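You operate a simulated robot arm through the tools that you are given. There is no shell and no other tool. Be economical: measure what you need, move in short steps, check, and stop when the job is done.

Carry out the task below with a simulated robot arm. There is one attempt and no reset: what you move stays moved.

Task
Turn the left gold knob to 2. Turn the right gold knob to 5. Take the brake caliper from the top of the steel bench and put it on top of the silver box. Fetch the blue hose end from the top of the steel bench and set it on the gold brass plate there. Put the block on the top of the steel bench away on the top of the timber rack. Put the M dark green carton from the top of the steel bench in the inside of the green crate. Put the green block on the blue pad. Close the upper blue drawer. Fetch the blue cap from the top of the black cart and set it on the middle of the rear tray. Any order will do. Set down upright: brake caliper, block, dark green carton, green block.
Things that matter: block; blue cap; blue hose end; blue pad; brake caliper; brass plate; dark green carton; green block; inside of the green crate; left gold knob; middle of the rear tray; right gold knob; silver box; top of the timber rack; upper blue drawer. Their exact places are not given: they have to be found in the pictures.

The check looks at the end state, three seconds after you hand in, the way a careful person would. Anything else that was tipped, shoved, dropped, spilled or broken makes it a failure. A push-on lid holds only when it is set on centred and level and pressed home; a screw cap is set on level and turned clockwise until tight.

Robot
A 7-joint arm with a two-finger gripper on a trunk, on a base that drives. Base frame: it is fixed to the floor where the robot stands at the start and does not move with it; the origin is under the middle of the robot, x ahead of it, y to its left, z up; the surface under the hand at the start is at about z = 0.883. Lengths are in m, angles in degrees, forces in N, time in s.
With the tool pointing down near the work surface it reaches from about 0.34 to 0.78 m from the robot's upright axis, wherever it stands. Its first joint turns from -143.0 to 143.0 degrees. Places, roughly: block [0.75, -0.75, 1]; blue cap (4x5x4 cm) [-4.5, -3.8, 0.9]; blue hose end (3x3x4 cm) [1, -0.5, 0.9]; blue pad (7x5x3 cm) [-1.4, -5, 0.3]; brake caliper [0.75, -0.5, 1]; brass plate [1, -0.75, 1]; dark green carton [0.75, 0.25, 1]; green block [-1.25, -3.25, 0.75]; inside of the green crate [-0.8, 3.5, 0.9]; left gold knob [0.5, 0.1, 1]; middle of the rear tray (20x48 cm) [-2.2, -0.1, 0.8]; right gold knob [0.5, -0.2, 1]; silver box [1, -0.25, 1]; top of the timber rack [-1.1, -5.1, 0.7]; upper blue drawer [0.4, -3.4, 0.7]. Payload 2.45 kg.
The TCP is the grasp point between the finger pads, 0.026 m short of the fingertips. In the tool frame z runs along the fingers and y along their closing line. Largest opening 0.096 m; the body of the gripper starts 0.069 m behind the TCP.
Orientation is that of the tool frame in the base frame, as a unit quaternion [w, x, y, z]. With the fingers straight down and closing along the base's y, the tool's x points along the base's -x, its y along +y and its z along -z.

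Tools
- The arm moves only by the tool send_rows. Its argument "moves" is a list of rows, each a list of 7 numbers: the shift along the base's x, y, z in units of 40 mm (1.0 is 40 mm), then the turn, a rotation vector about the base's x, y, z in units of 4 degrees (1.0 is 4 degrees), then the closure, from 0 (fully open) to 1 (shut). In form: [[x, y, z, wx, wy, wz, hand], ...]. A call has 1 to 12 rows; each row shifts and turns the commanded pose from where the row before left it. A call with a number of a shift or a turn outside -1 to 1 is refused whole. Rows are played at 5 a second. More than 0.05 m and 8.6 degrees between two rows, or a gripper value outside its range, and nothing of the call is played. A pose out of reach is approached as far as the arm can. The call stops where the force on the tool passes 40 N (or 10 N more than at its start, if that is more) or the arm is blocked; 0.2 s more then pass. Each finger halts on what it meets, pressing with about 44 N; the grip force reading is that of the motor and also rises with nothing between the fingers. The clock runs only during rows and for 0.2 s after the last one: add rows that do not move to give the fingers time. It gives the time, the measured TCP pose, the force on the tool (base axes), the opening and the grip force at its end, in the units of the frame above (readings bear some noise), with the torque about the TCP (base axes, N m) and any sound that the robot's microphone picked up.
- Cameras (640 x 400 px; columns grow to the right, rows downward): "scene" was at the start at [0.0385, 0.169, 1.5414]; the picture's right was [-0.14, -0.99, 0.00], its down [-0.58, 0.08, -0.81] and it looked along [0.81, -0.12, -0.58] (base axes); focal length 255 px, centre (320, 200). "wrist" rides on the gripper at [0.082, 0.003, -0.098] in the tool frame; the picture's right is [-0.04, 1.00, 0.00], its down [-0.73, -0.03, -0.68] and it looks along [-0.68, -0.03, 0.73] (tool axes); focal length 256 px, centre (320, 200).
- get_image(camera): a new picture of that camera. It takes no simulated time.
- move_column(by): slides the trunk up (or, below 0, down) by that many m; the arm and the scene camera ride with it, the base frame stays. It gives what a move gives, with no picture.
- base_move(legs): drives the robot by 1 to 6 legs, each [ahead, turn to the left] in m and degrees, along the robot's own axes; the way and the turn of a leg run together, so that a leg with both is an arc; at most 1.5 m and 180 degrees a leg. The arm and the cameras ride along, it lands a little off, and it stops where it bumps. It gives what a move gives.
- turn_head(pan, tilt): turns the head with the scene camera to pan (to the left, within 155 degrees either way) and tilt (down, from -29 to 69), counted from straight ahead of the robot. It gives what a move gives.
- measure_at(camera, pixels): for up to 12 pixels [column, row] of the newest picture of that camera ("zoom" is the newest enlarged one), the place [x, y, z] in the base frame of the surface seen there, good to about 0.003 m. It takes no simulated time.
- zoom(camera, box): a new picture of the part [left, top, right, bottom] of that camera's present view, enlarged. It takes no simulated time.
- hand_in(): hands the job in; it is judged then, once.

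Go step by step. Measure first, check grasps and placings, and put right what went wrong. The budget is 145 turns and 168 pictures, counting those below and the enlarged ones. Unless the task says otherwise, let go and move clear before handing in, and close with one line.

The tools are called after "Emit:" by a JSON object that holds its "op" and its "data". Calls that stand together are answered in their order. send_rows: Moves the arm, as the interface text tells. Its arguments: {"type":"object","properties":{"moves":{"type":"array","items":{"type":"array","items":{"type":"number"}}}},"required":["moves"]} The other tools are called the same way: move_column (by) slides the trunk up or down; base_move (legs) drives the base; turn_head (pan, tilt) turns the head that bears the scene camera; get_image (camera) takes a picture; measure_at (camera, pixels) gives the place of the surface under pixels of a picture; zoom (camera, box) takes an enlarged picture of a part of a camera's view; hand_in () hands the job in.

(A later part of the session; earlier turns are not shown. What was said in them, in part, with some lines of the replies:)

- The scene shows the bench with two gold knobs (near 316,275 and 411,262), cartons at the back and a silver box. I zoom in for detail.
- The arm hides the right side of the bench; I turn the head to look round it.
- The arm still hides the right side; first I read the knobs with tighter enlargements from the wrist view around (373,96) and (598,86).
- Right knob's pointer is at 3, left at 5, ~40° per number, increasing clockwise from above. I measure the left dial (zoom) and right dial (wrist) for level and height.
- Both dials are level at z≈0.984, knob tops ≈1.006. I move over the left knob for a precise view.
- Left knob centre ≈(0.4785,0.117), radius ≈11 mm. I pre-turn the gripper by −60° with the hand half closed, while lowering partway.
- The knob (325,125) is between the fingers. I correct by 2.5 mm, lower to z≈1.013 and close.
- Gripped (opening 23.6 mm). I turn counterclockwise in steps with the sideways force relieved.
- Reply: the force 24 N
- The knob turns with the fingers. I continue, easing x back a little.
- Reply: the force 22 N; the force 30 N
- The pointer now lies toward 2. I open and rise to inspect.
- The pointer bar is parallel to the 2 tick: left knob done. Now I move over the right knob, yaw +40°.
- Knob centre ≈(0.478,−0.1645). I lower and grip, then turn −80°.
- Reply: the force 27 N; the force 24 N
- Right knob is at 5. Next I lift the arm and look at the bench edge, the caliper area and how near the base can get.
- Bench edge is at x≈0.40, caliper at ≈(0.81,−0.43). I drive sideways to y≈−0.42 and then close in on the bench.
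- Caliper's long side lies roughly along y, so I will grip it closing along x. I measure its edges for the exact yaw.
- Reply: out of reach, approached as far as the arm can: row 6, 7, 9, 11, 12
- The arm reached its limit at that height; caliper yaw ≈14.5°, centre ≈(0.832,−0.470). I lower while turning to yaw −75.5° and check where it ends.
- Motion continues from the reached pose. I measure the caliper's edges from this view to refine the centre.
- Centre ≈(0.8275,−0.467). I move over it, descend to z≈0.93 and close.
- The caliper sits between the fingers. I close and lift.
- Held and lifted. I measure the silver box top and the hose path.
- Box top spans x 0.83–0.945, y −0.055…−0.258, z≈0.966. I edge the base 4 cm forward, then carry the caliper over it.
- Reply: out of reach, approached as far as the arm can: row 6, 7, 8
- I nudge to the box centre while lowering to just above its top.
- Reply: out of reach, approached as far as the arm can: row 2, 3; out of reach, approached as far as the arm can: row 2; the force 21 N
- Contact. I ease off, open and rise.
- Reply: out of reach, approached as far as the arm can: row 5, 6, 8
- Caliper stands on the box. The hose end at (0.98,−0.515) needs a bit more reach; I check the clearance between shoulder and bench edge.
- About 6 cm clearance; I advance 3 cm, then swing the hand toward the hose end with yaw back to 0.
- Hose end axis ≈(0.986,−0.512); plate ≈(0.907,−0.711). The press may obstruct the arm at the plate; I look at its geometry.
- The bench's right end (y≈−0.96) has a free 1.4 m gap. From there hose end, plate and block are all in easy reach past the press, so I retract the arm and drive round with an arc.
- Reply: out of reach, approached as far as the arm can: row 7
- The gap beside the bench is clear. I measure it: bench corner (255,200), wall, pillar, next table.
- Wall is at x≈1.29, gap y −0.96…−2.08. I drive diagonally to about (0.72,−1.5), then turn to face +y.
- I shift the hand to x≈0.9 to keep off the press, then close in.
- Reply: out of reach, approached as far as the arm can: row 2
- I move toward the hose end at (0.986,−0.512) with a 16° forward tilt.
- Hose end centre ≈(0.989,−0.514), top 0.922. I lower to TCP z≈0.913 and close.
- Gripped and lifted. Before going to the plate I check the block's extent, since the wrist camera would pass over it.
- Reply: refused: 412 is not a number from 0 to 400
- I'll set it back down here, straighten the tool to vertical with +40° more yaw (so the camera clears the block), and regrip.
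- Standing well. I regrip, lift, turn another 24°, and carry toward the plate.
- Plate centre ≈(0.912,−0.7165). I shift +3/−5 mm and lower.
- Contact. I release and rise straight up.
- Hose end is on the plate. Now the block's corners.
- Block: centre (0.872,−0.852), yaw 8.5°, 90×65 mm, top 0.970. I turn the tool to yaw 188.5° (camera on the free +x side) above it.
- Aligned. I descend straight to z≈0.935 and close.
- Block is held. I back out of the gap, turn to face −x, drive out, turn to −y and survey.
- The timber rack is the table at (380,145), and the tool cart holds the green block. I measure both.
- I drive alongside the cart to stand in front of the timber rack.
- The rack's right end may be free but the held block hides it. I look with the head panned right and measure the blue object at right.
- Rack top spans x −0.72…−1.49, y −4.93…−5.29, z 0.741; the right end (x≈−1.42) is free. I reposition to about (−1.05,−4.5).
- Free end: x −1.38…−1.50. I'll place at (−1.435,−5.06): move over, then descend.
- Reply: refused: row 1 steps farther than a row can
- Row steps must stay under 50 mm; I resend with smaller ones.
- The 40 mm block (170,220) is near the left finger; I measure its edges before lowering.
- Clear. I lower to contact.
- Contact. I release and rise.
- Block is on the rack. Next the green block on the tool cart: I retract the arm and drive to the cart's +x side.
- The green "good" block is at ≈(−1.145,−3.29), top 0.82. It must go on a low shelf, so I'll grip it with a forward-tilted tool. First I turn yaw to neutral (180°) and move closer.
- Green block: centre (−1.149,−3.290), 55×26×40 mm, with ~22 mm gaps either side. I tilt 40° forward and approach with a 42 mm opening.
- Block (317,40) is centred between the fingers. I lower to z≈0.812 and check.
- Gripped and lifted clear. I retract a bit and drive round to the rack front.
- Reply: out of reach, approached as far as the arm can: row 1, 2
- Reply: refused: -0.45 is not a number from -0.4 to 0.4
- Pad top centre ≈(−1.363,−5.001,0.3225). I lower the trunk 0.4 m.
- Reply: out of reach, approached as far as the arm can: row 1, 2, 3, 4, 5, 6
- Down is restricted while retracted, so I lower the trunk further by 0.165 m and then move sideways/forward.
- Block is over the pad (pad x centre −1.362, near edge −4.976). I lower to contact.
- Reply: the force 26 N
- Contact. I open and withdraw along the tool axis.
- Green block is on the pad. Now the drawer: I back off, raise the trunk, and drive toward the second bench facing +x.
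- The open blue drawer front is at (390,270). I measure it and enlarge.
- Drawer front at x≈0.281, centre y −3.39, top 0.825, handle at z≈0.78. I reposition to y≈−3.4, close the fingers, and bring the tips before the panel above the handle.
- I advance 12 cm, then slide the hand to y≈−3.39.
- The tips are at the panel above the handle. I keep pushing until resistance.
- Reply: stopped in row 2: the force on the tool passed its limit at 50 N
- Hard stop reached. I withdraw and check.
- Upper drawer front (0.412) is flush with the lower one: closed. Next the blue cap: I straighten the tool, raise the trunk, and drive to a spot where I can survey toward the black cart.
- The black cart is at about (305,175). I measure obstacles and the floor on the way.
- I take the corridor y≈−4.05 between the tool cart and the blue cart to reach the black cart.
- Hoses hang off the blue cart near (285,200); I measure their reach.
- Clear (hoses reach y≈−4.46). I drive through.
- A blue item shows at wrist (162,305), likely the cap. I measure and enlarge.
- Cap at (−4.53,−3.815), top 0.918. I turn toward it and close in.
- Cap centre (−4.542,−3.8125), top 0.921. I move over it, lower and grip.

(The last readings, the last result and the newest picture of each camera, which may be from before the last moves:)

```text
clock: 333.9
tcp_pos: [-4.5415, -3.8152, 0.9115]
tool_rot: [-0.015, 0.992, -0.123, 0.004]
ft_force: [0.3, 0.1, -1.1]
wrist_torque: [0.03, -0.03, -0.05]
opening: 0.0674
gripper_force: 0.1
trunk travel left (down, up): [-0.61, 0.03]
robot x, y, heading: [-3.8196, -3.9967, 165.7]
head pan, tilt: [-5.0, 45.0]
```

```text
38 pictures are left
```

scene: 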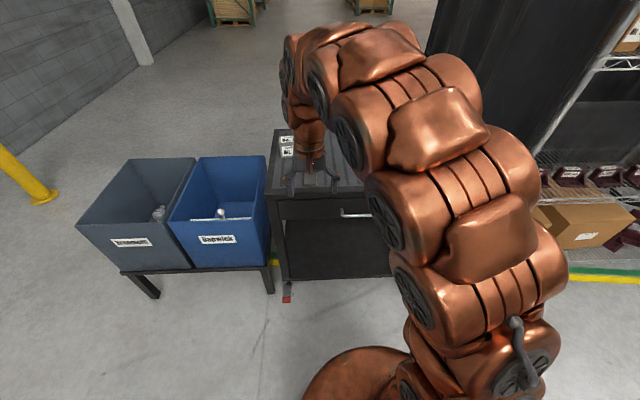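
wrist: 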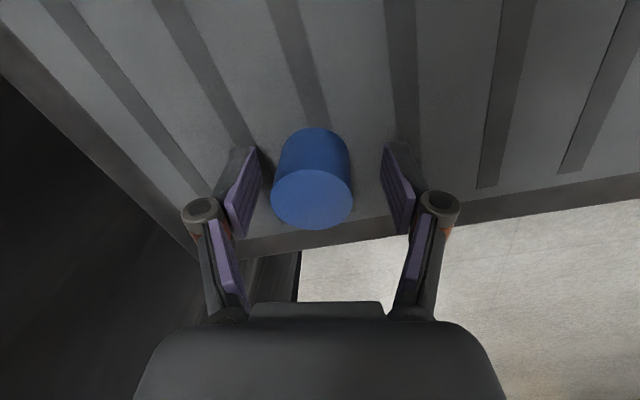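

Emit:
{"op": "send_rows", "data": {"moves": [[0, 0.04, 0, 0, 0, 0, 0.5], [0, 0, 0, 0, 0, 0, 0.8], [0, 0, 0, 0, 0, 0, 0.8], [0, 0, 0.3, 0, 0, 0, 0.8], [0, 0, 0.8, 0, 0, 0, 0.8], [0, 0, 0.9, 0, 0, 0, 0.8], [0, 0, 0.9, 0, 0, 0, 0.8], [0.6, -0.3, 0.8, 0, 0, 0, 0.8], [0.8, -0.3, 0.5, 0, 0, 0, 0.8], [0.8, -0.3, 0.5, 0, 0, 0, 0.8], [0.8, 0, 0.5, 0, 0, 0, 0.8]]}}

Emit:
{"op": "get_image", "data": {"camera": "wrist"}}

```text
clock: 336.3
tcp_pos: [-4.4235, -3.8456, 1.1202]
tool_rot: [-0.016, 0.992, -0.124, 0.005]
ft_force: [-0.1, -0.3, -0.2]
wrist_torque: [0.01, 0.0, 0.01]
opening: 0.0356
gripper_force: 44.3
trunk travel left (down, up): [-0.61, 0.03]
robot x, y, heading: [-3.8196, -3.9991, 166.0]
head pan, tilt: [-5.0, 45.0]
```

```text
37 pictures are left
```

wrist: 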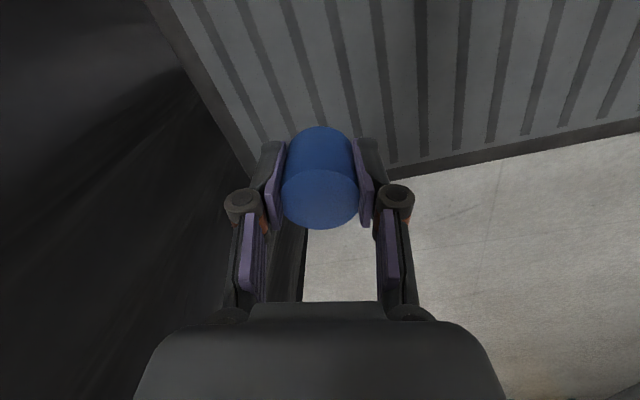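

Cap is held. I back out, turn round via −y, and return through the corridor.

Emit:
{"op": "base_move", "data": {"legs": [[-0.44, 0], [0, 100], [0, 96]]}}

Emit:
{"op": "base_move", "data": {"legs": [[1.35, 0], [1.35, 0], [0, 88], [1.5, 0], [1.3, 0]]}}

Emit:
{"op": "turn_head", "data": {"pan": 40, "tilt": 25}}

Emit:
{"op": "get_image", "data": {"camera": "scene"}}

```text
clock: 347.3
tcp_pos: [-2.7547, -4.0765, 1.1203]
tool_rot: [-0.001, -0.022, 1.0, -0.016]
ft_force: [0.0, -0.2, -0.3]
wrist_torque: [-0.01, -0.02, -0.03]
opening: 0.0357
gripper_force: 44.2
trunk travel left (down, up): [-0.61, 0.03]
robot x, y, heading: [-3.3795, -4.1067, 2.5]
head pan, tilt: [-5.0, 45.0]
```

```text
clock: 376.7
tcp_pos: [-0.5996, -0.6649, 1.12]
tool_rot: [0.01, -0.686, 0.727, -0.013]
ft_force: [-0.2, 0.4, 0.4]
wrist_torque: [0.02, -0.02, -0.02]
opening: 0.0356
gripper_force: 44.6
trunk travel left (down, up): [-0.61, 0.03]
robot x, y, heading: [-0.6337, -1.2899, 86.9]
head pan, tilt: [-5.0, 45.0]
```

```text
clock: 377.9
tcp_pos: [-0.5993, -0.665, 1.1194]
tool_rot: [0.01, -0.686, 0.727, -0.014]
ft_force: [-0.3, 0.1, -0.4]
wrist_torque: [0.02, 0.02, -0.01]
opening: 0.0361
gripper_force: 44.2
trunk travel left (down, up): [-0.61, 0.03]
robot x, y, heading: [-0.6393, -1.2922, 86.7]
head pan, tilt: [40.0, 25.0]
```

```text
36 pictures are left
```

scene: 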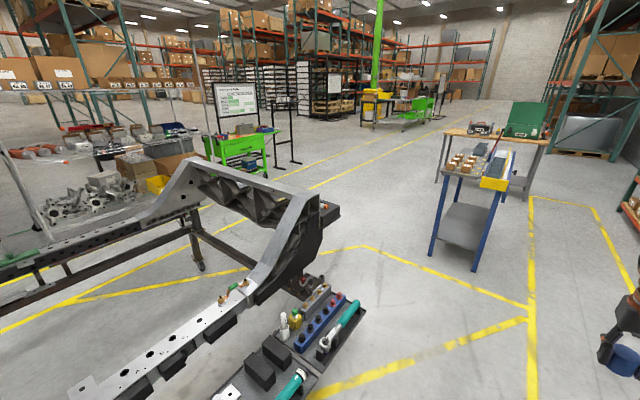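

A truck frame on a stand with tool trays is at left-front. I measure to identify the rear tray at (−2.2,−0.1,0.8).

Emit:
{"op": "measure_at", "data": {"camera": "scene", "pixels": [[270, 365], [320, 320], [345, 330], [300, 285], [230, 305], [150, 360], [260, 390], [335, 210], [300, 380], [310, 345], [355, 300]]}}

Emit:
{"op": "turn_head", "data": {"pan": 60, "tilt": 38}}

Emit:
{"op": "get_image", "data": {"camera": "scene"}}

```text
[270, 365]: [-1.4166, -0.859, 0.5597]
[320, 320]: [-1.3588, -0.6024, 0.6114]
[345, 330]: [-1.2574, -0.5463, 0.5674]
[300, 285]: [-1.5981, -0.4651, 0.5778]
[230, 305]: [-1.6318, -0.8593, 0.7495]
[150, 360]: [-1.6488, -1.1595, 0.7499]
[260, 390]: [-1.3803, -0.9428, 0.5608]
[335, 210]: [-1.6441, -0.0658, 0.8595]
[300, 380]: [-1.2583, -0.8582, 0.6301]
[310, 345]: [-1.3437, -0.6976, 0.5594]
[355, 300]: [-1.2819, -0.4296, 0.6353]
```

```text
clock: 378.7
tcp_pos: [-0.6, -0.6658, 1.1208]
tool_rot: [0.011, -0.686, 0.727, -0.013]
ft_force: [0.5, 0.3, 0.5]
wrist_torque: [0.01, -0.01, 0.0]
opening: 0.0359
gripper_force: 44.4
trunk travel left (down, up): [-0.61, 0.03]
robot x, y, heading: [-0.6364, -1.2913, 86.7]
head pan, tilt: [60.0, 38.0]
```

```text
35 pictures are left
```

scene: 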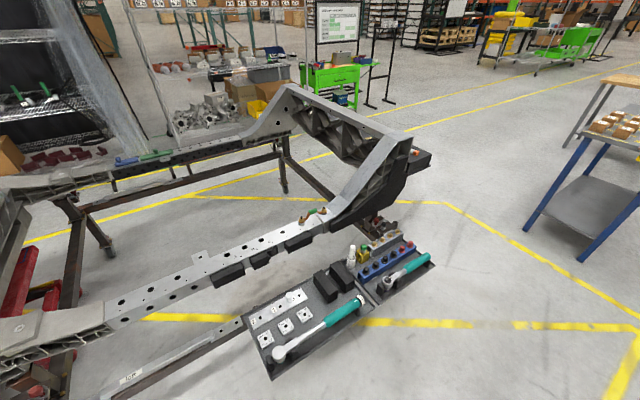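

Emit:
{"op": "zoom", "data": {"camera": "scene", "box": [240, 70, 450, 260]}}

Emit:
{"op": "measure_at", "data": {"camera": "scene", "pixels": [[422, 158], [360, 150], [300, 110], [330, 120], [400, 135], [380, 170], [345, 140], [285, 95], [415, 150], [428, 156]]}}

```text
2.11 times, centred on (345, 165) of scene
```

zoom: 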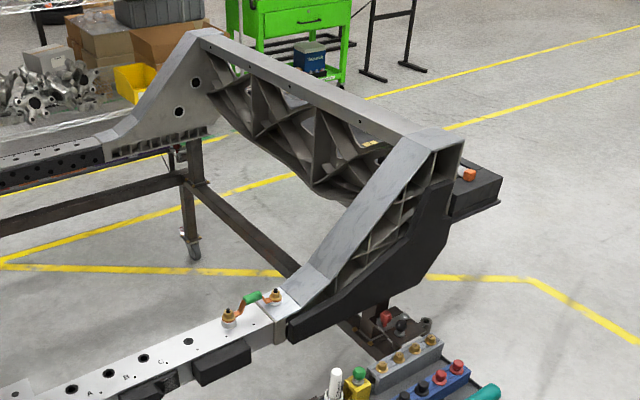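

```text
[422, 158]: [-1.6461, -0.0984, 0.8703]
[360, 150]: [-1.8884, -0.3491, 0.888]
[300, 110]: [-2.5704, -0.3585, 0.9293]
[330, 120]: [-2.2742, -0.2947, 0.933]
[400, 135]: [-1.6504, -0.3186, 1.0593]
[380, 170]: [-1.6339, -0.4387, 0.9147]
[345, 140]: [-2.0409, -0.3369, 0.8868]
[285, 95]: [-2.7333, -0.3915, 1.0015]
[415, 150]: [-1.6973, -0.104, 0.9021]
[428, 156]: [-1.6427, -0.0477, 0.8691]
```

The tray lies behind the high crossmember (y≈−0.3). I drive to (−0.55,0.35), face −x and look.

Emit:
{"op": "base_move", "data": {"legs": [[1.4, 0], [0.25, 0], [0, 93]]}}

Emit:
{"op": "turn_head", "data": {"pan": 10, "tilt": 32}}

Emit:
{"op": "get_image", "data": {"camera": "scene"}}

```text
clock: 391.1
tcp_pos: [-1.1876, 0.3599, 1.1208]
tool_rot: [-0.017, 1.0, 0.005, 0.002]
ft_force: [-0.4, -0.3, -0.6]
wrist_torque: [0.0, -0.05, -0.01]
opening: 0.0355
gripper_force: 44.3
trunk travel left (down, up): [-0.61, 0.03]
robot x, y, heading: [-0.5636, 0.3676, -179.4]
head pan, tilt: [60.0, 38.0]
```

```text
clock: 392.2
tcp_pos: [-1.189, 0.3603, 1.1204]
tool_rot: [-0.016, 1.0, 0.004, 0.002]
ft_force: [1.0, 1.0, 0.7]
wrist_torque: [0.0, 0.01, 0.02]
opening: 0.0352
gripper_force: 43.6
trunk travel left (down, up): [-0.61, 0.03]
robot x, y, heading: [-0.5657, 0.3668, -179.2]
head pan, tilt: [10.0, 32.0]
```

```text
33 pictures are left
```

scene: 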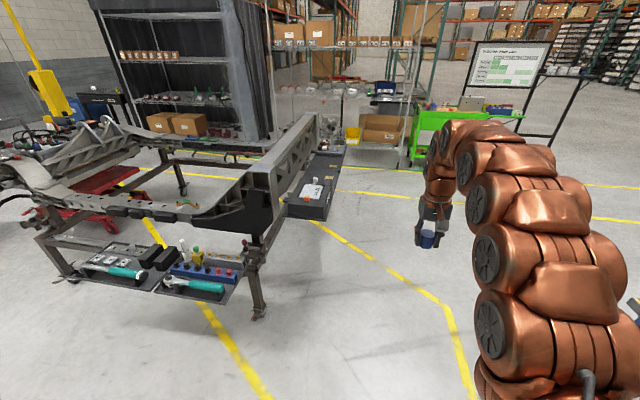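

The rear tray is the dark long tray at (320,180). I enlarge and measure.

Emit:
{"op": "zoom", "data": {"camera": "scene", "box": [250, 110, 390, 240]}}

Emit:
{"op": "measure_at", "data": {"camera": "scene", "pixels": [[288, 203], [328, 205], [330, 160], [312, 190], [300, 180], [320, 170], [325, 155], [343, 153], [318, 155], [335, 175], [310, 180]]}}

```text
3.08 times, centred on (320, 175) of scene
```

zoom: 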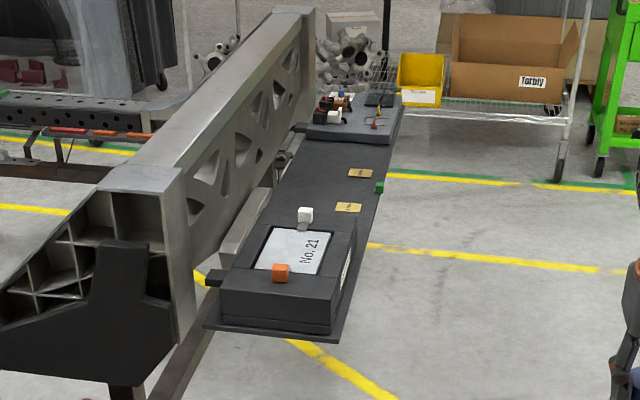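

```text
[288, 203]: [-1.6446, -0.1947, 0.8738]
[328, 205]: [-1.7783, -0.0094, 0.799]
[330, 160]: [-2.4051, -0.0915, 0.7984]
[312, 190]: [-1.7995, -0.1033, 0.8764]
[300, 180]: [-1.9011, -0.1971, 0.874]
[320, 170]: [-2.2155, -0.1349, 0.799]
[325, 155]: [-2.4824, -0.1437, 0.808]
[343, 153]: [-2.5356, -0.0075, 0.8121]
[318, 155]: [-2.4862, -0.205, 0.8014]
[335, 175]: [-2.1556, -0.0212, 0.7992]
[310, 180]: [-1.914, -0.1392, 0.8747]
```

The open stretch between the "No. 21" box and the far tray (x −1.95…−2.45) is the rear tray's middle. I check the floor where I'd stand, then drive there facing −y.

Emit:
{"op": "measure_at", "data": {"camera": "scene", "pixels": [[412, 165], [425, 115], [400, 160], [370, 150], [390, 200], [360, 180], [420, 215], [475, 160]]}}

Emit:
{"op": "base_move", "data": {"legs": [[0, -10], [0.9, 0]]}}

Emit:
{"op": "turn_head", "data": {"pan": 0, "tilt": 35}}

Emit:
{"op": "get_image", "data": {"camera": "scene"}}

```text
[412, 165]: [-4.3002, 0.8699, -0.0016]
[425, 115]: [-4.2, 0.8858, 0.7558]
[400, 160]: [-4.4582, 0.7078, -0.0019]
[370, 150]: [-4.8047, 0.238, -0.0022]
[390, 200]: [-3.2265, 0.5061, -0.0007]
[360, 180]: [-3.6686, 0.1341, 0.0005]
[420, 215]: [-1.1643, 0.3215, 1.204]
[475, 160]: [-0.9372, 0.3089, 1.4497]
```

```text
clock: 397.7
tcp_pos: [-2.0727, 0.6251, 1.1199]
tool_rot: [-0.017, 0.996, -0.087, 0.003]
ft_force: [0.4, 0.0, -0.1]
wrist_torque: [0.01, -0.04, 0.0]
opening: 0.0354
gripper_force: 43.7
trunk travel left (down, up): [-0.61, 0.03]
robot x, y, heading: [-1.4572, 0.5212, 170.4]
head pan, tilt: [10.0, 32.0]
```

```text
clock: 398.4
tcp_pos: [-2.0737, 0.624, 1.1201]
tool_rot: [-0.016, 0.996, -0.087, 0.002]
ft_force: [-0.8, -0.3, 0.1]
wrist_torque: [-0.02, -0.02, -0.01]
opening: 0.0356
gripper_force: 44.0
trunk travel left (down, up): [-0.61, 0.03]
robot x, y, heading: [-1.4544, 0.5172, 170.1]
head pan, tilt: [0.0, 35.0]
```

```text
31 pictures are left
```

scene: 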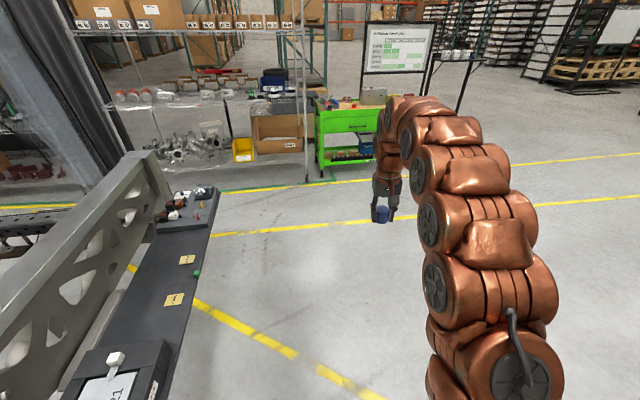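

Clear ahead. I go on to (−2.15,0.64) and turn to face −y.

Emit:
{"op": "base_move", "data": {"legs": [[0.7, 0], [0, 100]]}}

Emit:
{"op": "get_image", "data": {"camera": "wrist"}}

```text
clock: 406.6
tcp_pos: [-2.1716, 0.0153, 1.1198]
tool_rot: [-0.013, 0.71, 0.704, -0.011]
ft_force: [0.2, -0.2, -0.7]
wrist_torque: [-0.02, 0.01, 0.02]
opening: 0.0357
gripper_force: 44.5
trunk travel left (down, up): [-0.61, 0.03]
robot x, y, heading: [-2.1697, 0.6399, -90.2]
head pan, tilt: [0.0, 35.0]
```

```text
30 pictures are left
```

wrist: 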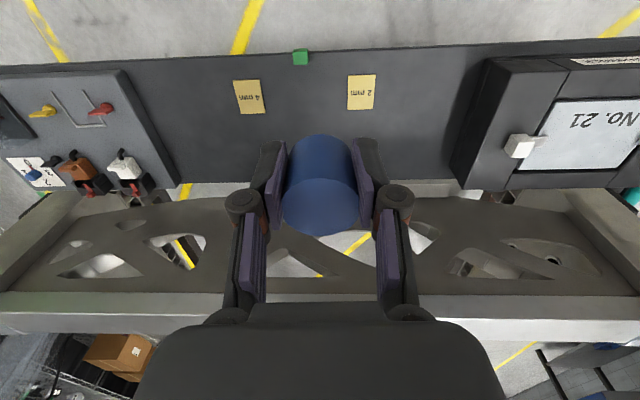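

I measure the tray's open part and the two plates.

Emit:
{"op": "measure_at", "data": {"camera": "wrist", "pixels": [[248, 97], [361, 92], [300, 57], [130, 75], [180, 182], [490, 65], [455, 175], [250, 182], [400, 178], [235, 112], [375, 110], [430, 60]]}}

```text
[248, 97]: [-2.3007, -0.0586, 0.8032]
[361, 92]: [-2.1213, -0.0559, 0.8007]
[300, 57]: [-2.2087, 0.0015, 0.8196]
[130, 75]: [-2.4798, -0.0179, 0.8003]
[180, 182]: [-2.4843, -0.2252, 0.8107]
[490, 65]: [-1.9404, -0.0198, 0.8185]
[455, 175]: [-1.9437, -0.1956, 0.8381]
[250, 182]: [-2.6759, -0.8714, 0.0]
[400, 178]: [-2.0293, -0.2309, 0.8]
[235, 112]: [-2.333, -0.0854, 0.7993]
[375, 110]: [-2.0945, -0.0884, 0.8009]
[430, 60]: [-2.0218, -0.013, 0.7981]
```

Open stretch x −2.48…−1.94; I place the cap at (−2.21,−0.11).

Emit:
{"op": "send_rows", "data": {"moves": [[-0.24, -0.8, -0.3, 0, 0, 0, 0.8], [-0.24, -0.8, -0.3, 0, 0, 0, 0.8], [-0.24, -0.8, -0.3, 0, 0, 0, 0.8], [-0.24, -0.73, -0.3, 0, 0, 0, 0.8], [0, 0, -0.95, 0, 0, 0, 0.8], [0, 0, -0.95, 0, 0, 0, 0.8], [0, 0, -0.95, 0, 0, 0, 0.8], [0, 0, -0.95, 0, 0, 0, 0.8], [0, 0, -0.95, 0, 0, 0, 0.8], [0, 0, -0.9, 0, 0, 0, 0.8], [0, 0, 0, 0, 0, 0, 0.8]]}}

Emit:
{"op": "get_image", "data": {"camera": "wrist"}}

```text
clock: 408.9
tcp_pos: [-2.2094, -0.1087, 0.8462]
tool_rot: [-0.013, 0.709, 0.705, -0.011]
ft_force: [0.5, -0.2, -0.6]
wrist_torque: [0.0, 0.0, 0.02]
opening: 0.0356
gripper_force: 43.6
trunk travel left (down, up): [-0.61, 0.03]
robot x, y, heading: [-2.1678, 0.6411, -90.1]
head pan, tilt: [0.0, 35.0]
```

```text
29 pictures are left
```

wrist: 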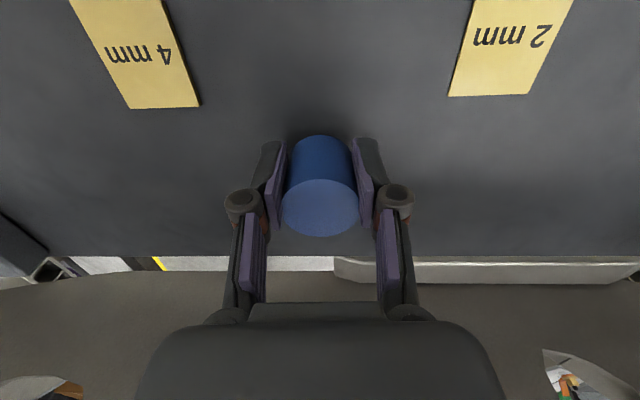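

Emit:
{"op": "send_rows", "data": {"moves": [[0, 0, -0.25, 0, 0, 0, 0.8], [0, 0, -0.06, 0, 0, 0, 0.8], [0, 0, -0.05, 0, 0, 0, 0.8], [0, 0, 0, 0, 0, 0, 0.8]]}}

```text
clock: 409.9
tcp_pos: [-2.2106, -0.1096, 0.8323]
tool_rot: [-0.013, 0.709, 0.705, -0.01]
ft_force: [0.1, -0.1, 0.3]
wrist_torque: [-0.01, 0.0, -0.01]
opening: 0.0354
gripper_force: 44.2
trunk travel left (down, up): [-0.61, 0.03]
robot x, y, heading: [-2.1703, 0.6404, -90.0]
head pan, tilt: [0.0, 35.0]
```

Emit:
{"op": "send_rows", "data": {"moves": [[0, 0, -0.04, 0, 0, 0, 0.8], [0, 0, -0.04, 0, 0, 0, 0.8], [0, 0, 0, 0, 0, 0, 0.8]]}}

```text
clock: 410.8
tcp_pos: [-2.2097, -0.1101, 0.8306]
tool_rot: [-0.011, 0.709, 0.705, -0.012]
ft_force: [0.5, 1.4, 19.5]
wrist_torque: [-0.1, -0.33, 0.02]
opening: 0.0358
gripper_force: 43.9
trunk travel left (down, up): [-0.61, 0.03]
robot x, y, heading: [-2.1643, 0.639, -90.3]
head pan, tilt: [0.0, 35.0]
```

Contact. I release and rise.

Emit:
{"op": "send_rows", "data": {"moves": [[0, 0, 0.03, 0, 0, 0, 0.6], [0, 0, 0, 0, 0, 0, 0.4], [0, 0, 0, 0, 0, 0, 0.3], [0, 0, 0.5, 0, 0, 0, 0.3], [0, 0, 0.9, 0, 0, 0, 0.3], [0, 0, 0.9, 0, 0, 0, 0.2], [0, 0.2, 0.9, 0, 0, 0, 0], [0, 0.5, 0.9, 0, 0, 0, 0], [0, 0.7, 0.9, 0, 0, 0, 0], [0, 0.7, 0.9, 0, 0, 0, 0], [0, 0.7, 0.7, 0, 0, 0, 0]]}}

Emit:
{"op": "get_image", "data": {"camera": "wrist"}}

```text
clock: 413.1
tcp_pos: [-2.2105, 0.0007, 1.096]
tool_rot: [-0.013, 0.709, 0.705, -0.009]
ft_force: [-0.7, -0.1, -0.6]
wrist_torque: [0.02, -0.02, 0.0]
opening: 0.0957
gripper_force: 0.1
trunk travel left (down, up): [-0.61, 0.03]
robot x, y, heading: [-2.1685, 0.6407, -90.2]
head pan, tilt: [0.0, 35.0]
```

```text
28 pictures are left
```

wrist: 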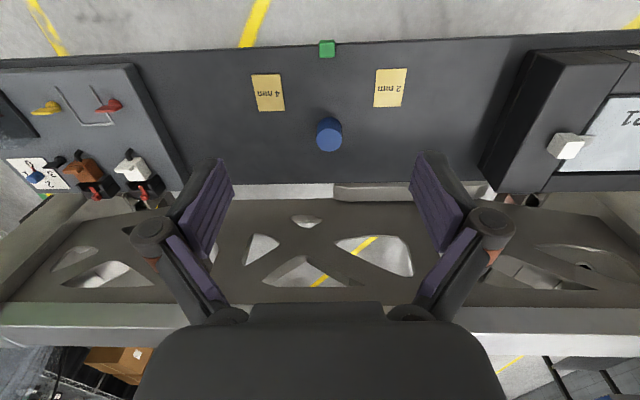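

Cap stands mid-tray. Last: the M carton. I drive back to the bench along y≈0.42 (the blue table's legs are at y≈0.94).

Emit:
{"op": "base_move", "data": {"legs": [[0, 76], [0.9, 0], [0, 14.5], [1.35, 0]]}}

Emit:
{"op": "turn_head", "data": {"pan": 0, "tilt": 50}}

Emit:
{"op": "get_image", "data": {"camera": "wrist"}}

```text
clock: 428.4
tcp_pos: [0.689, 0.338, 1.0951]
tool_rot: [-0.002, 0.015, 1.0, -0.016]
ft_force: [0.1, -0.3, 0.3]
wrist_torque: [-0.02, 0.01, -0.01]
opening: 0.0959
gripper_force: 0.0
trunk travel left (down, up): [-0.61, 0.03]
robot x, y, heading: [0.0514, 0.3993, -1.3]
head pan, tilt: [0.0, 35.0]
```

```text
clock: 429.1
tcp_pos: [0.6906, 0.3391, 1.095]
tool_rot: [-0.002, 0.014, 1.0, -0.017]
ft_force: [0.1, -0.3, 0.5]
wrist_torque: [-0.01, 0.02, 0.0]
opening: 0.0961
gripper_force: 0.0
trunk travel left (down, up): [-0.61, 0.03]
robot x, y, heading: [0.0496, 0.3925, -1.8]
head pan, tilt: [0.0, 50.0]
```

```text
27 pictures are left
```

wrist: 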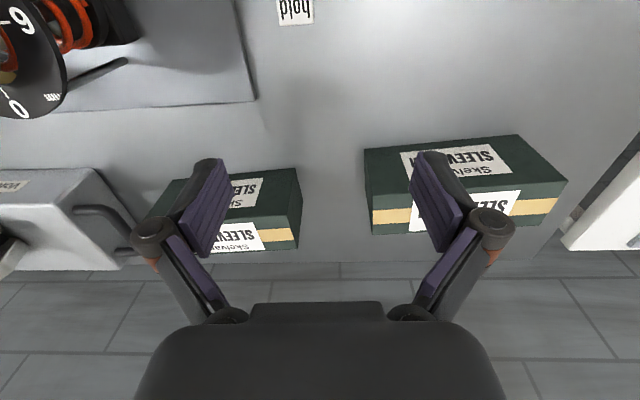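

Emit:
{"op": "measure_at", "data": {"camera": "wrist", "pixels": [[368, 150], [516, 136], [370, 198], [540, 178], [372, 232], [552, 213], [565, 180], [455, 185], [405, 215], [530, 208], [366, 175], [530, 160]]}}

Emit:
{"op": "zoom", "data": {"camera": "wrist", "box": [340, 110, 600, 260]}}

```text
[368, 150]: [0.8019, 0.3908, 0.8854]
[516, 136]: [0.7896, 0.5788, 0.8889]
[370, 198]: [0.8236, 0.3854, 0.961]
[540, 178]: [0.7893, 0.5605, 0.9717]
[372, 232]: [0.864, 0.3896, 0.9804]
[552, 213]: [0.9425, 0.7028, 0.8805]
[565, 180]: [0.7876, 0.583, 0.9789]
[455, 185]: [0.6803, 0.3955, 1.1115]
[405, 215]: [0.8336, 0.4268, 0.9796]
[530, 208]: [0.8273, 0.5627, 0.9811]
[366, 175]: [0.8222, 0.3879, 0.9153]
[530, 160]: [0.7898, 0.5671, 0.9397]
```

```text
2.46 times, centred on (470, 185) of wrist
```

zoom: 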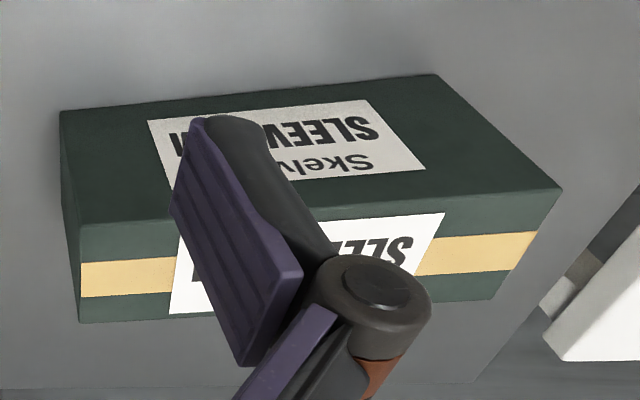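

M carton: centre ≈(0.831,0.487), 190 mm along y, ~68 mm deep, yaw 3.7°, top 0.98. I advance 8 cm, remove the residual 2° tilt, and turn to grip across x.

Emit:
{"op": "base_move", "data": {"legs": [[0.08, 0]]}}

Emit:
{"op": "send_rows", "data": {"moves": [[0, 0.3, 0.1, 0.5, 0, 0, 0], [0, 0.3, 0, 0, 0, -1, 0], [0, 0.3, 0, 0, 0, -1, 0], [0, 0.3, 0, 0, 0, -1, 0], [0, 0.3, 0, 0, 0, -1, 0], [0, 0.3, 0, 0, 0, -1, 0], [0, 0.3, 0, 0, 0, -1, 0], [0, 0.3, 0, 0, 0, -1, 0], [0, 0.3, 0, 0, 0, -1, 0], [0, 0.3, 0, 0, 0, -1, 0], [0, 0.3, 0, 0, 0, -1, 0], [0, 0.3, 0, 0, 0, -1, 0]]}}

Emit:
{"op": "send_rows", "data": {"moves": [[0.1, 0, 0, 0, 0, -1, 0], [0.1, 0, 0, 0, 0, -1, 0], [0.1, 0, 0, 0, 0, -1, 0], [0.1, 0, 0, 0, 0, -1, 0], [0.1, 0, 0, 0, 0, -1, 0], [0.1, 0, 0, 0, 0, -1, 0], [0, 0, 0, 0, 0, -1, 0], [0, 0, 0, 0, 0, -1, 0], [0, 0, 0, 0, 0, -1, 0], [0, 0, 0, 0, 0, -1, 0]]}}

Emit:
{"op": "get_image", "data": {"camera": "wrist"}}

```text
clock: 430.2
tcp_pos: [0.7684, 0.3365, 1.0962]
tool_rot: [-0.002, 0.014, 1.0, -0.017]
ft_force: [-1.1, 0.3, 0.7]
wrist_torque: [0.03, -0.02, 0.0]
opening: 0.0959
gripper_force: 0.0
trunk travel left (down, up): [-0.61, 0.03]
robot x, y, heading: [0.1323, 0.3947, -1.7]
head pan, tilt: [0.0, 50.0]
```

```text
clock: 432.8
tcp_pos: [0.7689, 0.4806, 1.1011]
tool_rot: [-0.001, 0.388, 0.922, 0.001]
ft_force: [0.8, -1.1, 0.5]
wrist_torque: [0.01, -0.02, 0.03]
opening: 0.0956
gripper_force: 0.0
trunk travel left (down, up): [-0.61, 0.03]
robot x, y, heading: [0.1303, 0.3966, -1.5]
head pan, tilt: [0.0, 50.0]
```

```text
clock: 435.0
tcp_pos: [0.7927, 0.4802, 1.0997]
tool_rot: [-0.001, 0.681, 0.733, 0.003]
ft_force: [-0.1, 0.5, 0.0]
wrist_torque: [0.01, -0.04, -0.01]
opening: 0.0959
gripper_force: 0.1
trunk travel left (down, up): [-0.61, 0.03]
robot x, y, heading: [0.1323, 0.3966, -1.7]
head pan, tilt: [0.0, 50.0]
```

```text
25 pictures are left
```

wrist: 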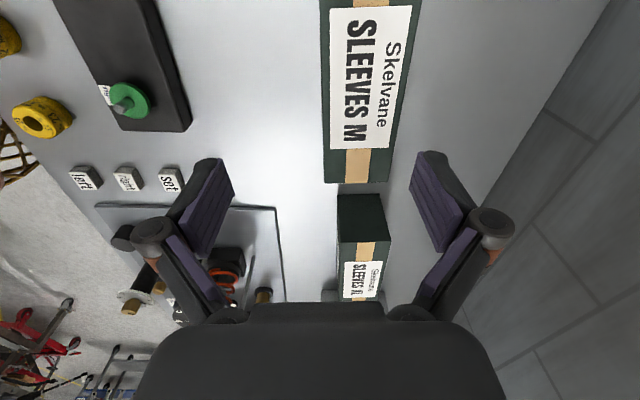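

Emit:
{"op": "measure_at", "data": {"camera": "wrist", "pixels": [[324, 20], [326, 150], [418, 20], [395, 150], [390, 178], [330, 180], [360, 100], [412, 60], [323, 80]]}}

```text
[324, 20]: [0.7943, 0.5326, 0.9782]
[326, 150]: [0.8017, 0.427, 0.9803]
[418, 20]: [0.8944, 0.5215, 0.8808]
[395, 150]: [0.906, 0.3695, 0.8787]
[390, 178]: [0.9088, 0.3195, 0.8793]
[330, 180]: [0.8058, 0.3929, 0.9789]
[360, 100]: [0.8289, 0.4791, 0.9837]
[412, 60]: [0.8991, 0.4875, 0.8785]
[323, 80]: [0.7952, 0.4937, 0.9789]
```

Centre refined to (0.8325,0.485). I lower over the carton.

Emit:
{"op": "send_rows", "data": {"moves": [[0.5, 0.06, 0, 0, 0, 0, 0], [0.5, 0.06, 0, 0, 0, 0, 0], [0, 0, -0.7, 0, 0, 0, 0], [0, 0, -0.7, 0, 0, 0, 0], [0, 0, -0.7, 0, 0, 0, 0], [0, 0, -0.7, 0, 0, 0, 0], [0, 0, -0.7, 0, 0, 0, 0], [0, 0, -0.62, 0, 0, 0, 0], [0, 0, 0, 0, 0, 0, 0]]}}

Emit:
{"op": "get_image", "data": {"camera": "wrist"}}

```text
clock: 437.0
tcp_pos: [0.8323, 0.4853, 0.9334]
tool_rot: [0.0, 0.68, 0.733, 0.002]
ft_force: [-0.8, 0.6, 0.0]
wrist_torque: [0.02, 0.01, 0.02]
opening: 0.0963
gripper_force: 0.2
trunk travel left (down, up): [-0.61, 0.03]
robot x, y, heading: [0.1319, 0.3917, -1.6]
head pan, tilt: [0.0, 50.0]
```

```text
24 pictures are left
```

wrist: 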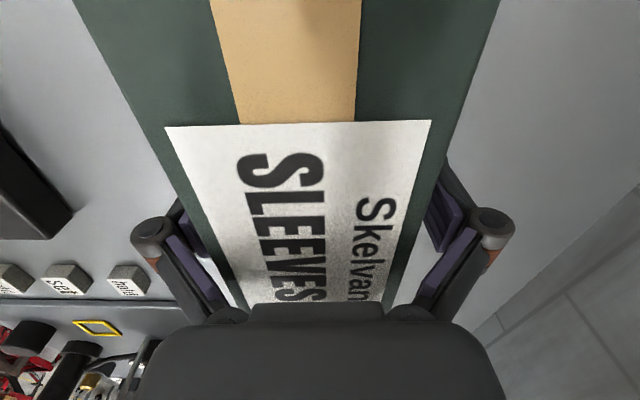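

Good straddle. I close and lift.

Emit:
{"op": "send_rows", "data": {"moves": [[0, 0, 0, 0, 0, 0, 0.2], [0, 0, 0, 0, 0, 0, 0.5], [0, 0, 0, 0, 0, 0, 0.6], [0, 0, 0, 0, 0, 0, 0.6], [0, 0, 0.3, 0, 0, 0, 0.6], [0, 0, 0.7, 0, 0, 0, 0.6], [-0.2, 0, 0.8, 0, 0, 0, 0.6], [-0.4, 0, 0.8, 0, 0, 0, 0.6], [-0.6, 0, 0.8, 0, 0, 0, 0.6], [-0.7, 0, 0.8, 0, 0, 0, 0.6], [-0.7, 0, 0.5, 0, 0, 0, 0.6], [-0.7, 0, 0.3, 0, 0, 0, 0.6]]}}

Emit:
{"op": "get_image", "data": {"camera": "wrist"}}

```text
clock: 439.6
tcp_pos: [0.6998, 0.4853, 1.1342]
tool_rot: [-0.001, 0.68, 0.733, 0.002]
ft_force: [0.6, 0.8, -3.6]
wrist_torque: [0.0, 0.05, 0.01]
opening: 0.0695
gripper_force: 43.9
trunk travel left (down, up): [-0.61, 0.03]
robot x, y, heading: [0.1312, 0.3921, -1.6]
head pan, tilt: [0.0, 50.0]
```

```text
23 pictures are left
```

wrist: 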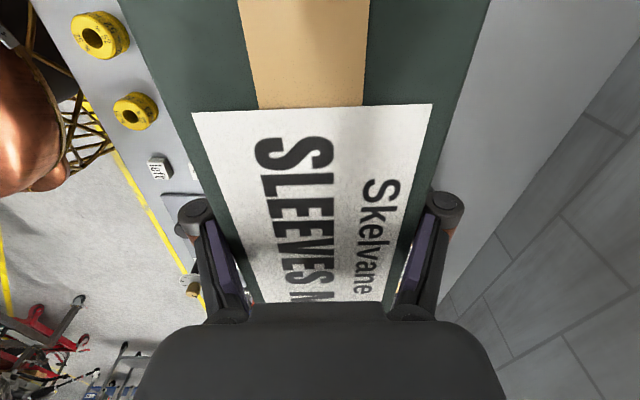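

Carton is held. I back off, turn to +y and drive along x≈−0.15 toward the crate, stopping to look.

Emit:
{"op": "base_move", "data": {"legs": [[-0.27, 0], [0, 91.5], [1.4, 0]]}}

Emit:
{"op": "turn_head", "data": {"pan": 15, "tilt": 25}}

Emit:
{"op": "get_image", "data": {"camera": "scene"}}

```text
clock: 452.0
tcp_pos: [-0.2449, 2.3743, 1.1345]
tool_rot: [-0.003, -0.051, 0.999, 0.0]
ft_force: [0.9, -1.0, -3.1]
wrist_torque: [0.03, 0.04, 0.02]
opening: 0.0693
gripper_force: 43.8
trunk travel left (down, up): [-0.61, 0.03]
robot x, y, heading: [-0.1355, 1.8045, 90.2]
head pan, tilt: [0.0, 50.0]
```

```text
clock: 452.9
tcp_pos: [-0.2443, 2.373, 1.1345]
tool_rot: [-0.003, -0.052, 0.999, 0.0]
ft_force: [1.1, 0.0, -3.6]
wrist_torque: [-0.02, 0.0, -0.01]
opening: 0.0697
gripper_force: 44.2
trunk travel left (down, up): [-0.61, 0.03]
robot x, y, heading: [-0.1398, 1.8089, 90.2]
head pan, tilt: [15.0, 25.0]
```

```text
22 pictures are left
```

scene: 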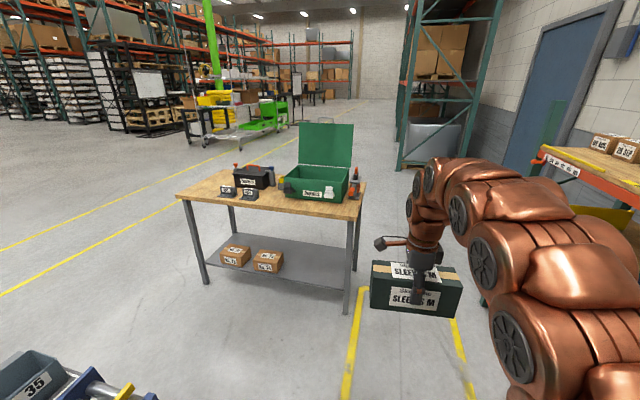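

The green crate with a raised lid is at (320,180) on the wooden table. I enlarge and measure.

Emit:
{"op": "zoom", "data": {"camera": "scene", "box": [210, 110, 390, 230]}}

Emit:
{"op": "measure_at", "data": {"camera": "scene", "pixels": [[283, 180], [345, 185], [301, 165], [350, 170], [320, 182], [320, 176], [325, 145], [178, 193], [352, 220], [365, 185], [310, 195], [335, 178]]}}

```text
3.33 times, centred on (300, 170) of scene
```

zoom: 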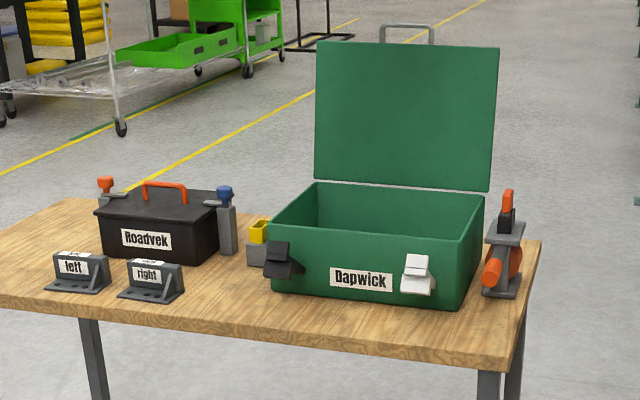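

```text
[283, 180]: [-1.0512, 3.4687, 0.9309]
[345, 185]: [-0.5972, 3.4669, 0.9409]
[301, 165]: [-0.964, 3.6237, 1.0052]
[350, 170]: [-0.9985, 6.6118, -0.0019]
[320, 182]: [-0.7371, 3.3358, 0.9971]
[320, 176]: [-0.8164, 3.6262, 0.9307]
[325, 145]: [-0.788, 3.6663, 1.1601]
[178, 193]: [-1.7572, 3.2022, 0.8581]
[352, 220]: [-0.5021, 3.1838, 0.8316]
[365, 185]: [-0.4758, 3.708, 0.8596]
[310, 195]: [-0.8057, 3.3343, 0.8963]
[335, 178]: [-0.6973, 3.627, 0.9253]
```

Crate spans x≈−0.97…−0.58, y 3.335…3.63, rim z≈1.0. I drive round to x≈−0.72 in front of it, keeping the turn away from the table.

Emit:
{"op": "base_move", "data": {"legs": [[0.5, 0], [0, 66.5], [0.63, 0], [0, -66.5]]}}

Emit:
{"op": "turn_head", "data": {"pan": 0, "tilt": 35}}

Emit:
{"op": "get_image", "data": {"camera": "scene"}}

```text
clock: 464.8
tcp_pos: [-0.8118, 3.1412, 1.1355]
tool_rot: [-0.003, -0.041, 0.999, 0.0]
ft_force: [0.0, 0.3, -3.6]
wrist_torque: [-0.01, -0.01, 0.01]
opening: 0.0694
gripper_force: 44.1
trunk travel left (down, up): [-0.61, 0.03]
robot x, y, heading: [-0.715, 2.5718, 89.0]
head pan, tilt: [15.0, 25.0]
```

```text
clock: 465.6
tcp_pos: [-0.8112, 3.1422, 1.1364]
tool_rot: [-0.003, -0.041, 0.999, 0.001]
ft_force: [-0.4, 0.7, -2.6]
wrist_torque: [0.01, -0.01, 0.0]
opening: 0.0694
gripper_force: 44.1
trunk travel left (down, up): [-0.61, 0.03]
robot x, y, heading: [-0.717, 2.573, 88.8]
head pan, tilt: [0.0, 35.0]
```

```text
20 pictures are left
```

scene: 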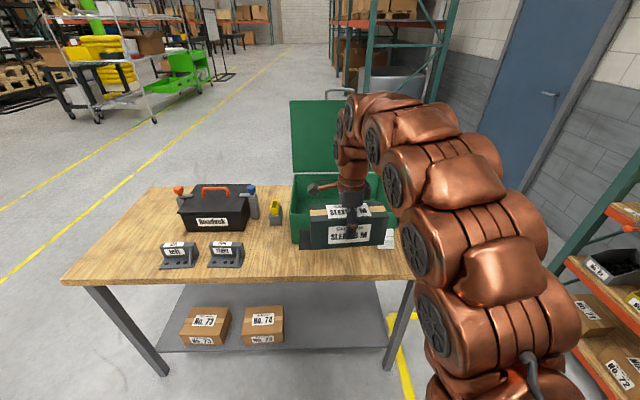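

Emit:
{"op": "measure_at", "data": {"camera": "scene", "pixels": [[296, 190], [295, 240], [302, 195], [318, 188], [305, 150], [330, 195], [302, 185], [388, 215], [392, 240]]}}

Emit:
{"op": "base_move", "data": {"legs": [[0.25, 0]]}}

Emit:
{"op": "turn_head", "data": {"pan": 10, "tilt": 50}}

Emit:
{"op": "get_image", "data": {"camera": "scene"}}

```text
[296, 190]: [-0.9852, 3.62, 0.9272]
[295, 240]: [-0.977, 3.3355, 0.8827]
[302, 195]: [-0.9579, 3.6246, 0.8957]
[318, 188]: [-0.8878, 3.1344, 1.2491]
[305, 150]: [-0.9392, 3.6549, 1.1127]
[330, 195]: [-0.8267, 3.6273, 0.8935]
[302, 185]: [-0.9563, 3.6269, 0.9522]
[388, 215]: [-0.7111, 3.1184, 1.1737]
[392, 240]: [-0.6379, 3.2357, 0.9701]
```

```text
clock: 467.4
tcp_pos: [-0.8043, 3.3969, 1.135]
tool_rot: [-0.003, -0.041, 0.999, 0.0]
ft_force: [-0.3, -0.4, -3.7]
wrist_torque: [0.03, 0.01, 0.01]
opening: 0.0696
gripper_force: 44.0
trunk travel left (down, up): [-0.61, 0.03]
robot x, y, heading: [-0.7107, 2.8281, 88.8]
head pan, tilt: [0.0, 35.0]
```

```text
clock: 468.2
tcp_pos: [-0.805, 3.3983, 1.135]
tool_rot: [-0.002, -0.041, 0.999, 0.001]
ft_force: [-0.5, 0.3, -3.0]
wrist_torque: [0.01, 0.0, -0.01]
opening: 0.0692
gripper_force: 44.1
trunk travel left (down, up): [-0.61, 0.03]
robot x, y, heading: [-0.7096, 2.8252, 88.8]
head pan, tilt: [10.0, 50.0]
```

```text
19 pictures are left
```

scene: 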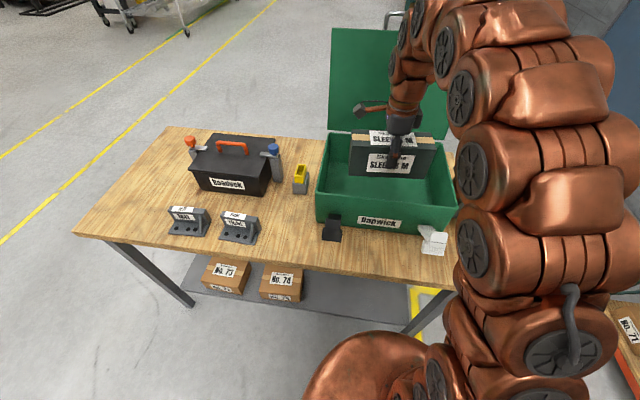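

Emit:
{"op": "measure_at", "data": {"camera": "scene", "pixels": [[322, 165], [345, 190], [375, 198], [318, 188], [454, 207], [385, 205], [340, 150], [440, 190], [325, 138], [430, 185]]}}

```text
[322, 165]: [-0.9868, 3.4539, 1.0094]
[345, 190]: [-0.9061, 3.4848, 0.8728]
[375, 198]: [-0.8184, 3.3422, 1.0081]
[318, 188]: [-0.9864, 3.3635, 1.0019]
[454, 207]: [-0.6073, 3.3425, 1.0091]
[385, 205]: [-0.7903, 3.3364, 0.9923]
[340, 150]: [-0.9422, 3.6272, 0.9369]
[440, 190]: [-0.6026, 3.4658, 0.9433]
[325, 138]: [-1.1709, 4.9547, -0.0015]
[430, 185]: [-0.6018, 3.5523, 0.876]
```

Interior: x −0.98…−0.60, y 3.345…3.625, floor 0.873. I move over the centre (−0.79,3.485) and lower.

Emit:
{"op": "send_rows", "data": {"moves": [[0.12, 0.72, 0, 0, 0, 0, 0.6], [0.12, 0.72, 0, 0, 0, 0, 0.6], [0.12, 0.72, 0, 0, 0, -0.5, 0.6], [0, 0, -0.8, 0, 0, -0.6, 0.6], [0, 0, -0.9, 0, 0, 0, 0.6], [0, 0, -0.9, 0, 0, 0, 0.6], [0, 0, -0.9, 0, 0, 0, 0.6], [0, 0, -0.8, 0, 0, 0, 0.6], [0, 0, -0.6, 0, 0, 0, 0.6], [0, 0, 0, 0, 0, 0, 0.6]]}}

Emit:
{"op": "get_image", "data": {"camera": "scene"}}

```text
clock: 470.4
tcp_pos: [-0.7895, 3.4853, 0.94]
tool_rot: [-0.002, -0.001, 1.0, 0.0]
ft_force: [0.3, 0.1, -4.0]
wrist_torque: [-0.01, 0.0, 0.0]
opening: 0.0694
gripper_force: 43.7
trunk travel left (down, up): [-0.61, 0.03]
robot x, y, heading: [-0.7084, 2.8283, 89.0]
head pan, tilt: [10.0, 50.0]
```

```text
18 pictures are left
```

scene: 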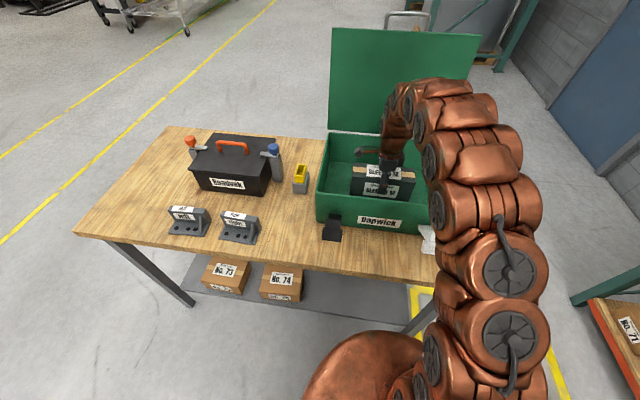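

Emit:
{"op": "send_rows", "data": {"moves": [[0, 0, -0.25, 0, 0, 0, 0.6], [0, 0, -0.08, 0, 0, 0, 0.6], [0, 0, -0.05, 0, 0, 0, 0.6], [0, 0, -0.05, 0, 0, 0, 0.6], [0, 0, 0, 0, 0, 0, 0.6]]}}

```text
clock: 471.0
tcp_pos: [-0.7922, 3.4867, 0.9338]
tool_rot: [-0.003, -0.001, 1.0, 0.008]
ft_force: [1.1, -4.2, 20.6]
wrist_torque: [-1.06, -0.68, -0.18]
opening: 0.0696
gripper_force: 43.9
trunk travel left (down, up): [-0.61, 0.03]
robot x, y, heading: [-0.7089, 2.8294, 88.8]
head pan, tilt: [10.0, 50.0]
stopped in row 2: the force on the tool passed its limit at 44 N (the readings are from after the stop); the commanded pose is now the measured one
```

Contact slightly earlier than expected; I look with the wrist camera.

Emit:
{"op": "get_image", "data": {"camera": "wrist"}}

Emit:
{"op": "zoom", "data": {"camera": "scene", "box": [300, 110, 470, 240]}}

```text
17 pictures are left
```

wrist: 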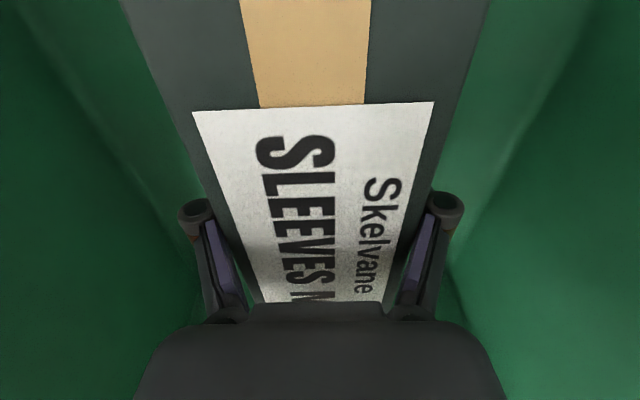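

```text
3.08 times, centred on (385, 175) of scene
```

zoom: 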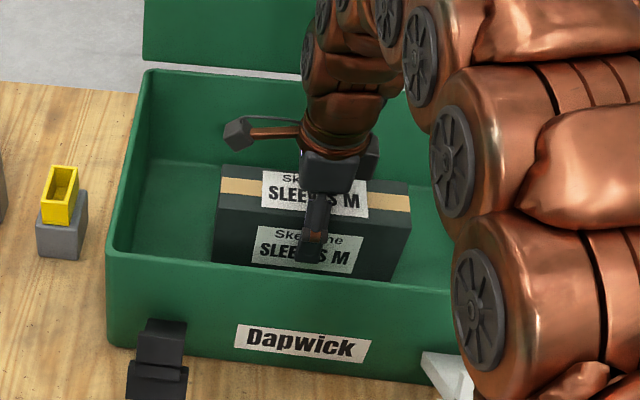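

Emit:
{"op": "send_rows", "data": {"moves": [[0, 0, 0.12, 0, 0, 0, 0.6], [0, 0, 0, 0, 0, 0, 0.6], [0, 0, -0.06, 0, 0, 0, 0.6], [0, 0, 0, 0, 0, 0, 0.6]]}}

Emit:
{"op": "measure_at", "data": {"camera": "zoom", "pixels": [[180, 230], [216, 260], [225, 240], [390, 278], [195, 245], [300, 270], [420, 250]]}}

```text
clock: 472.0
tcp_pos: [-0.7905, 3.4871, 0.933]
tool_rot: [-0.002, -0.001, 1.0, 0.006]
ft_force: [-0.5, -0.9, 0.8]
wrist_torque: [-0.14, 0.29, 0.07]
opening: 0.0697
gripper_force: 44.0
trunk travel left (down, up): [-0.61, 0.03]
robot x, y, heading: [-0.7104, 2.8337, 88.9]
head pan, tilt: [10.0, 50.0]
```

```text
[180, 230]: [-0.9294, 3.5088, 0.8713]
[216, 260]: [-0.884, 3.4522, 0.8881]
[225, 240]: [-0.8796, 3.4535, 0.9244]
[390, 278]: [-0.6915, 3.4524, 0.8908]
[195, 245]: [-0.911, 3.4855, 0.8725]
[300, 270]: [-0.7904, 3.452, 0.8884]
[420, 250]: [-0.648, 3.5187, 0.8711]
```

Weight is now carried by the floor. One more gentle lowering to confirm, then release.

Emit:
{"op": "send_rows", "data": {"moves": [[0, 0, -0.03, 0, 0, 0, 0.6], [0, 0, -0.03, 0, 0, 0, 0.6], [0, 0, 0, 0, 0, 0, 0.6]]}}

```text
clock: 472.8
tcp_pos: [-0.7903, 3.4873, 0.9334]
tool_rot: [-0.002, -0.003, 1.0, 0.008]
ft_force: [-4.0, -2.0, 33.2]
wrist_torque: [-1.38, -0.35, -0.09]
opening: 0.0698
gripper_force: 44.2
trunk travel left (down, up): [-0.61, 0.03]
robot x, y, heading: [-0.7074, 2.832, 88.6]
head pan, tilt: [10.0, 50.0]
```

Firm support. I ease off, open, and rise straight up.

Emit:
{"op": "send_rows", "data": {"moves": [[0, 0, 0.06, 0, 0, 0, 0.6], [0, 0, 0, 0, 0, 0, 0.4], [0, 0, 0, 0, 0, 0, 0.15], [0, 0, 0, 0, 0, 0, 0.1], [0, 0, 0.4, 0, 0, 0, 0.1], [0, 0, 0.8, 0, 0, 0, 0.1], [0, 0, 0.9, 0, 0, 0, 0.1], [0, 0, 0.9, 0, 0, 0, 0.1], [0, 0, 0.9, 0, 0, 0, 0.1], [0, -0.4, 0.8, 0, 0, 0, 0.1], [0, -0.6, 0.6, 0, 0, 0, 0.1]]}}

Emit:
{"op": "get_image", "data": {"camera": "wrist"}}

Emit:
{"op": "zoom", "data": {"camera": "scene", "box": [300, 110, 470, 240]}}

```text
clock: 475.2
tcp_pos: [-0.7905, 3.4467, 1.1457]
tool_rot: [-0.003, -0.002, 1.0, 0.006]
ft_force: [0.3, 0.3, -0.9]
wrist_torque: [-0.01, 0.0, -0.01]
opening: 0.0861
gripper_force: 0.1
trunk travel left (down, up): [-0.61, 0.03]
robot x, y, heading: [-0.708, 2.8315, 88.8]
head pan, tilt: [10.0, 50.0]
```

```text
15 pictures are left
```

wrist: 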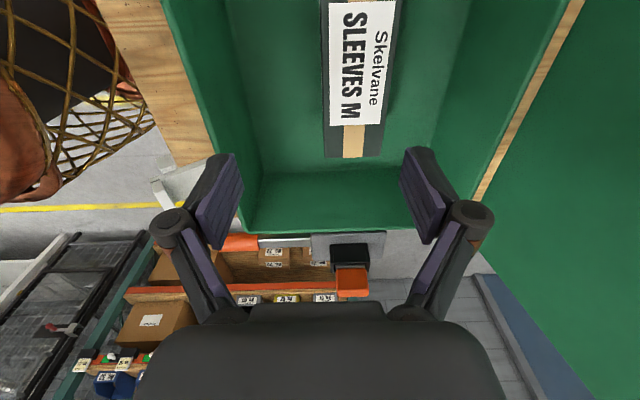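

```text
3.08 times, centred on (385, 175) of scene
```

zoom: 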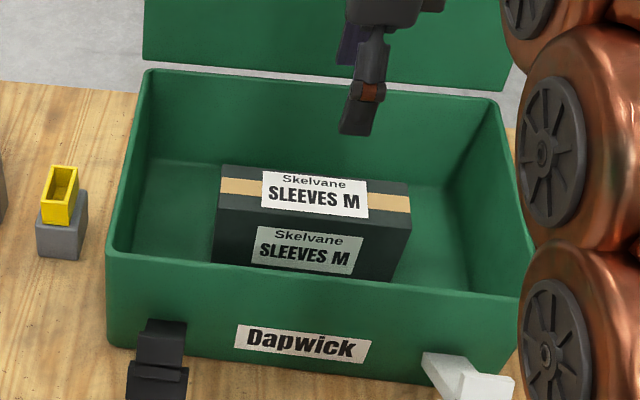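

The M carton stands upright inside the crate, and all nine jobs are done. I back away and hand in.

Emit:
{"op": "base_move", "data": {"legs": [[-0.2, 0]]}}

Emit:
{"op": "hand_in", "data": {}}

```text
clock: 476.8
tcp_pos: [-0.7925, 3.2503, 1.1442]
tool_rot: [-0.003, -0.001, 1.0, 0.005]
ft_force: [-0.2, 1.1, 0.0]
wrist_torque: [-0.04, 0.01, -0.01]
opening: 0.0862
gripper_force: 0.1
trunk travel left (down, up): [-0.61, 0.03]
robot x, y, heading: [-0.7135, 2.6345, 88.5]
head pan, tilt: [10.0, 50.0]
```

```text
The job is handed in.
```

All nine jobs are done and handed in: both gold knobs set (left 2, right 5), the upper blue drawer closed, and the caliper, hose end, block, M carton, green block and cap each placed where asked. I checked each in pictures or measurements as I finished it, but did not go round again before handing in.
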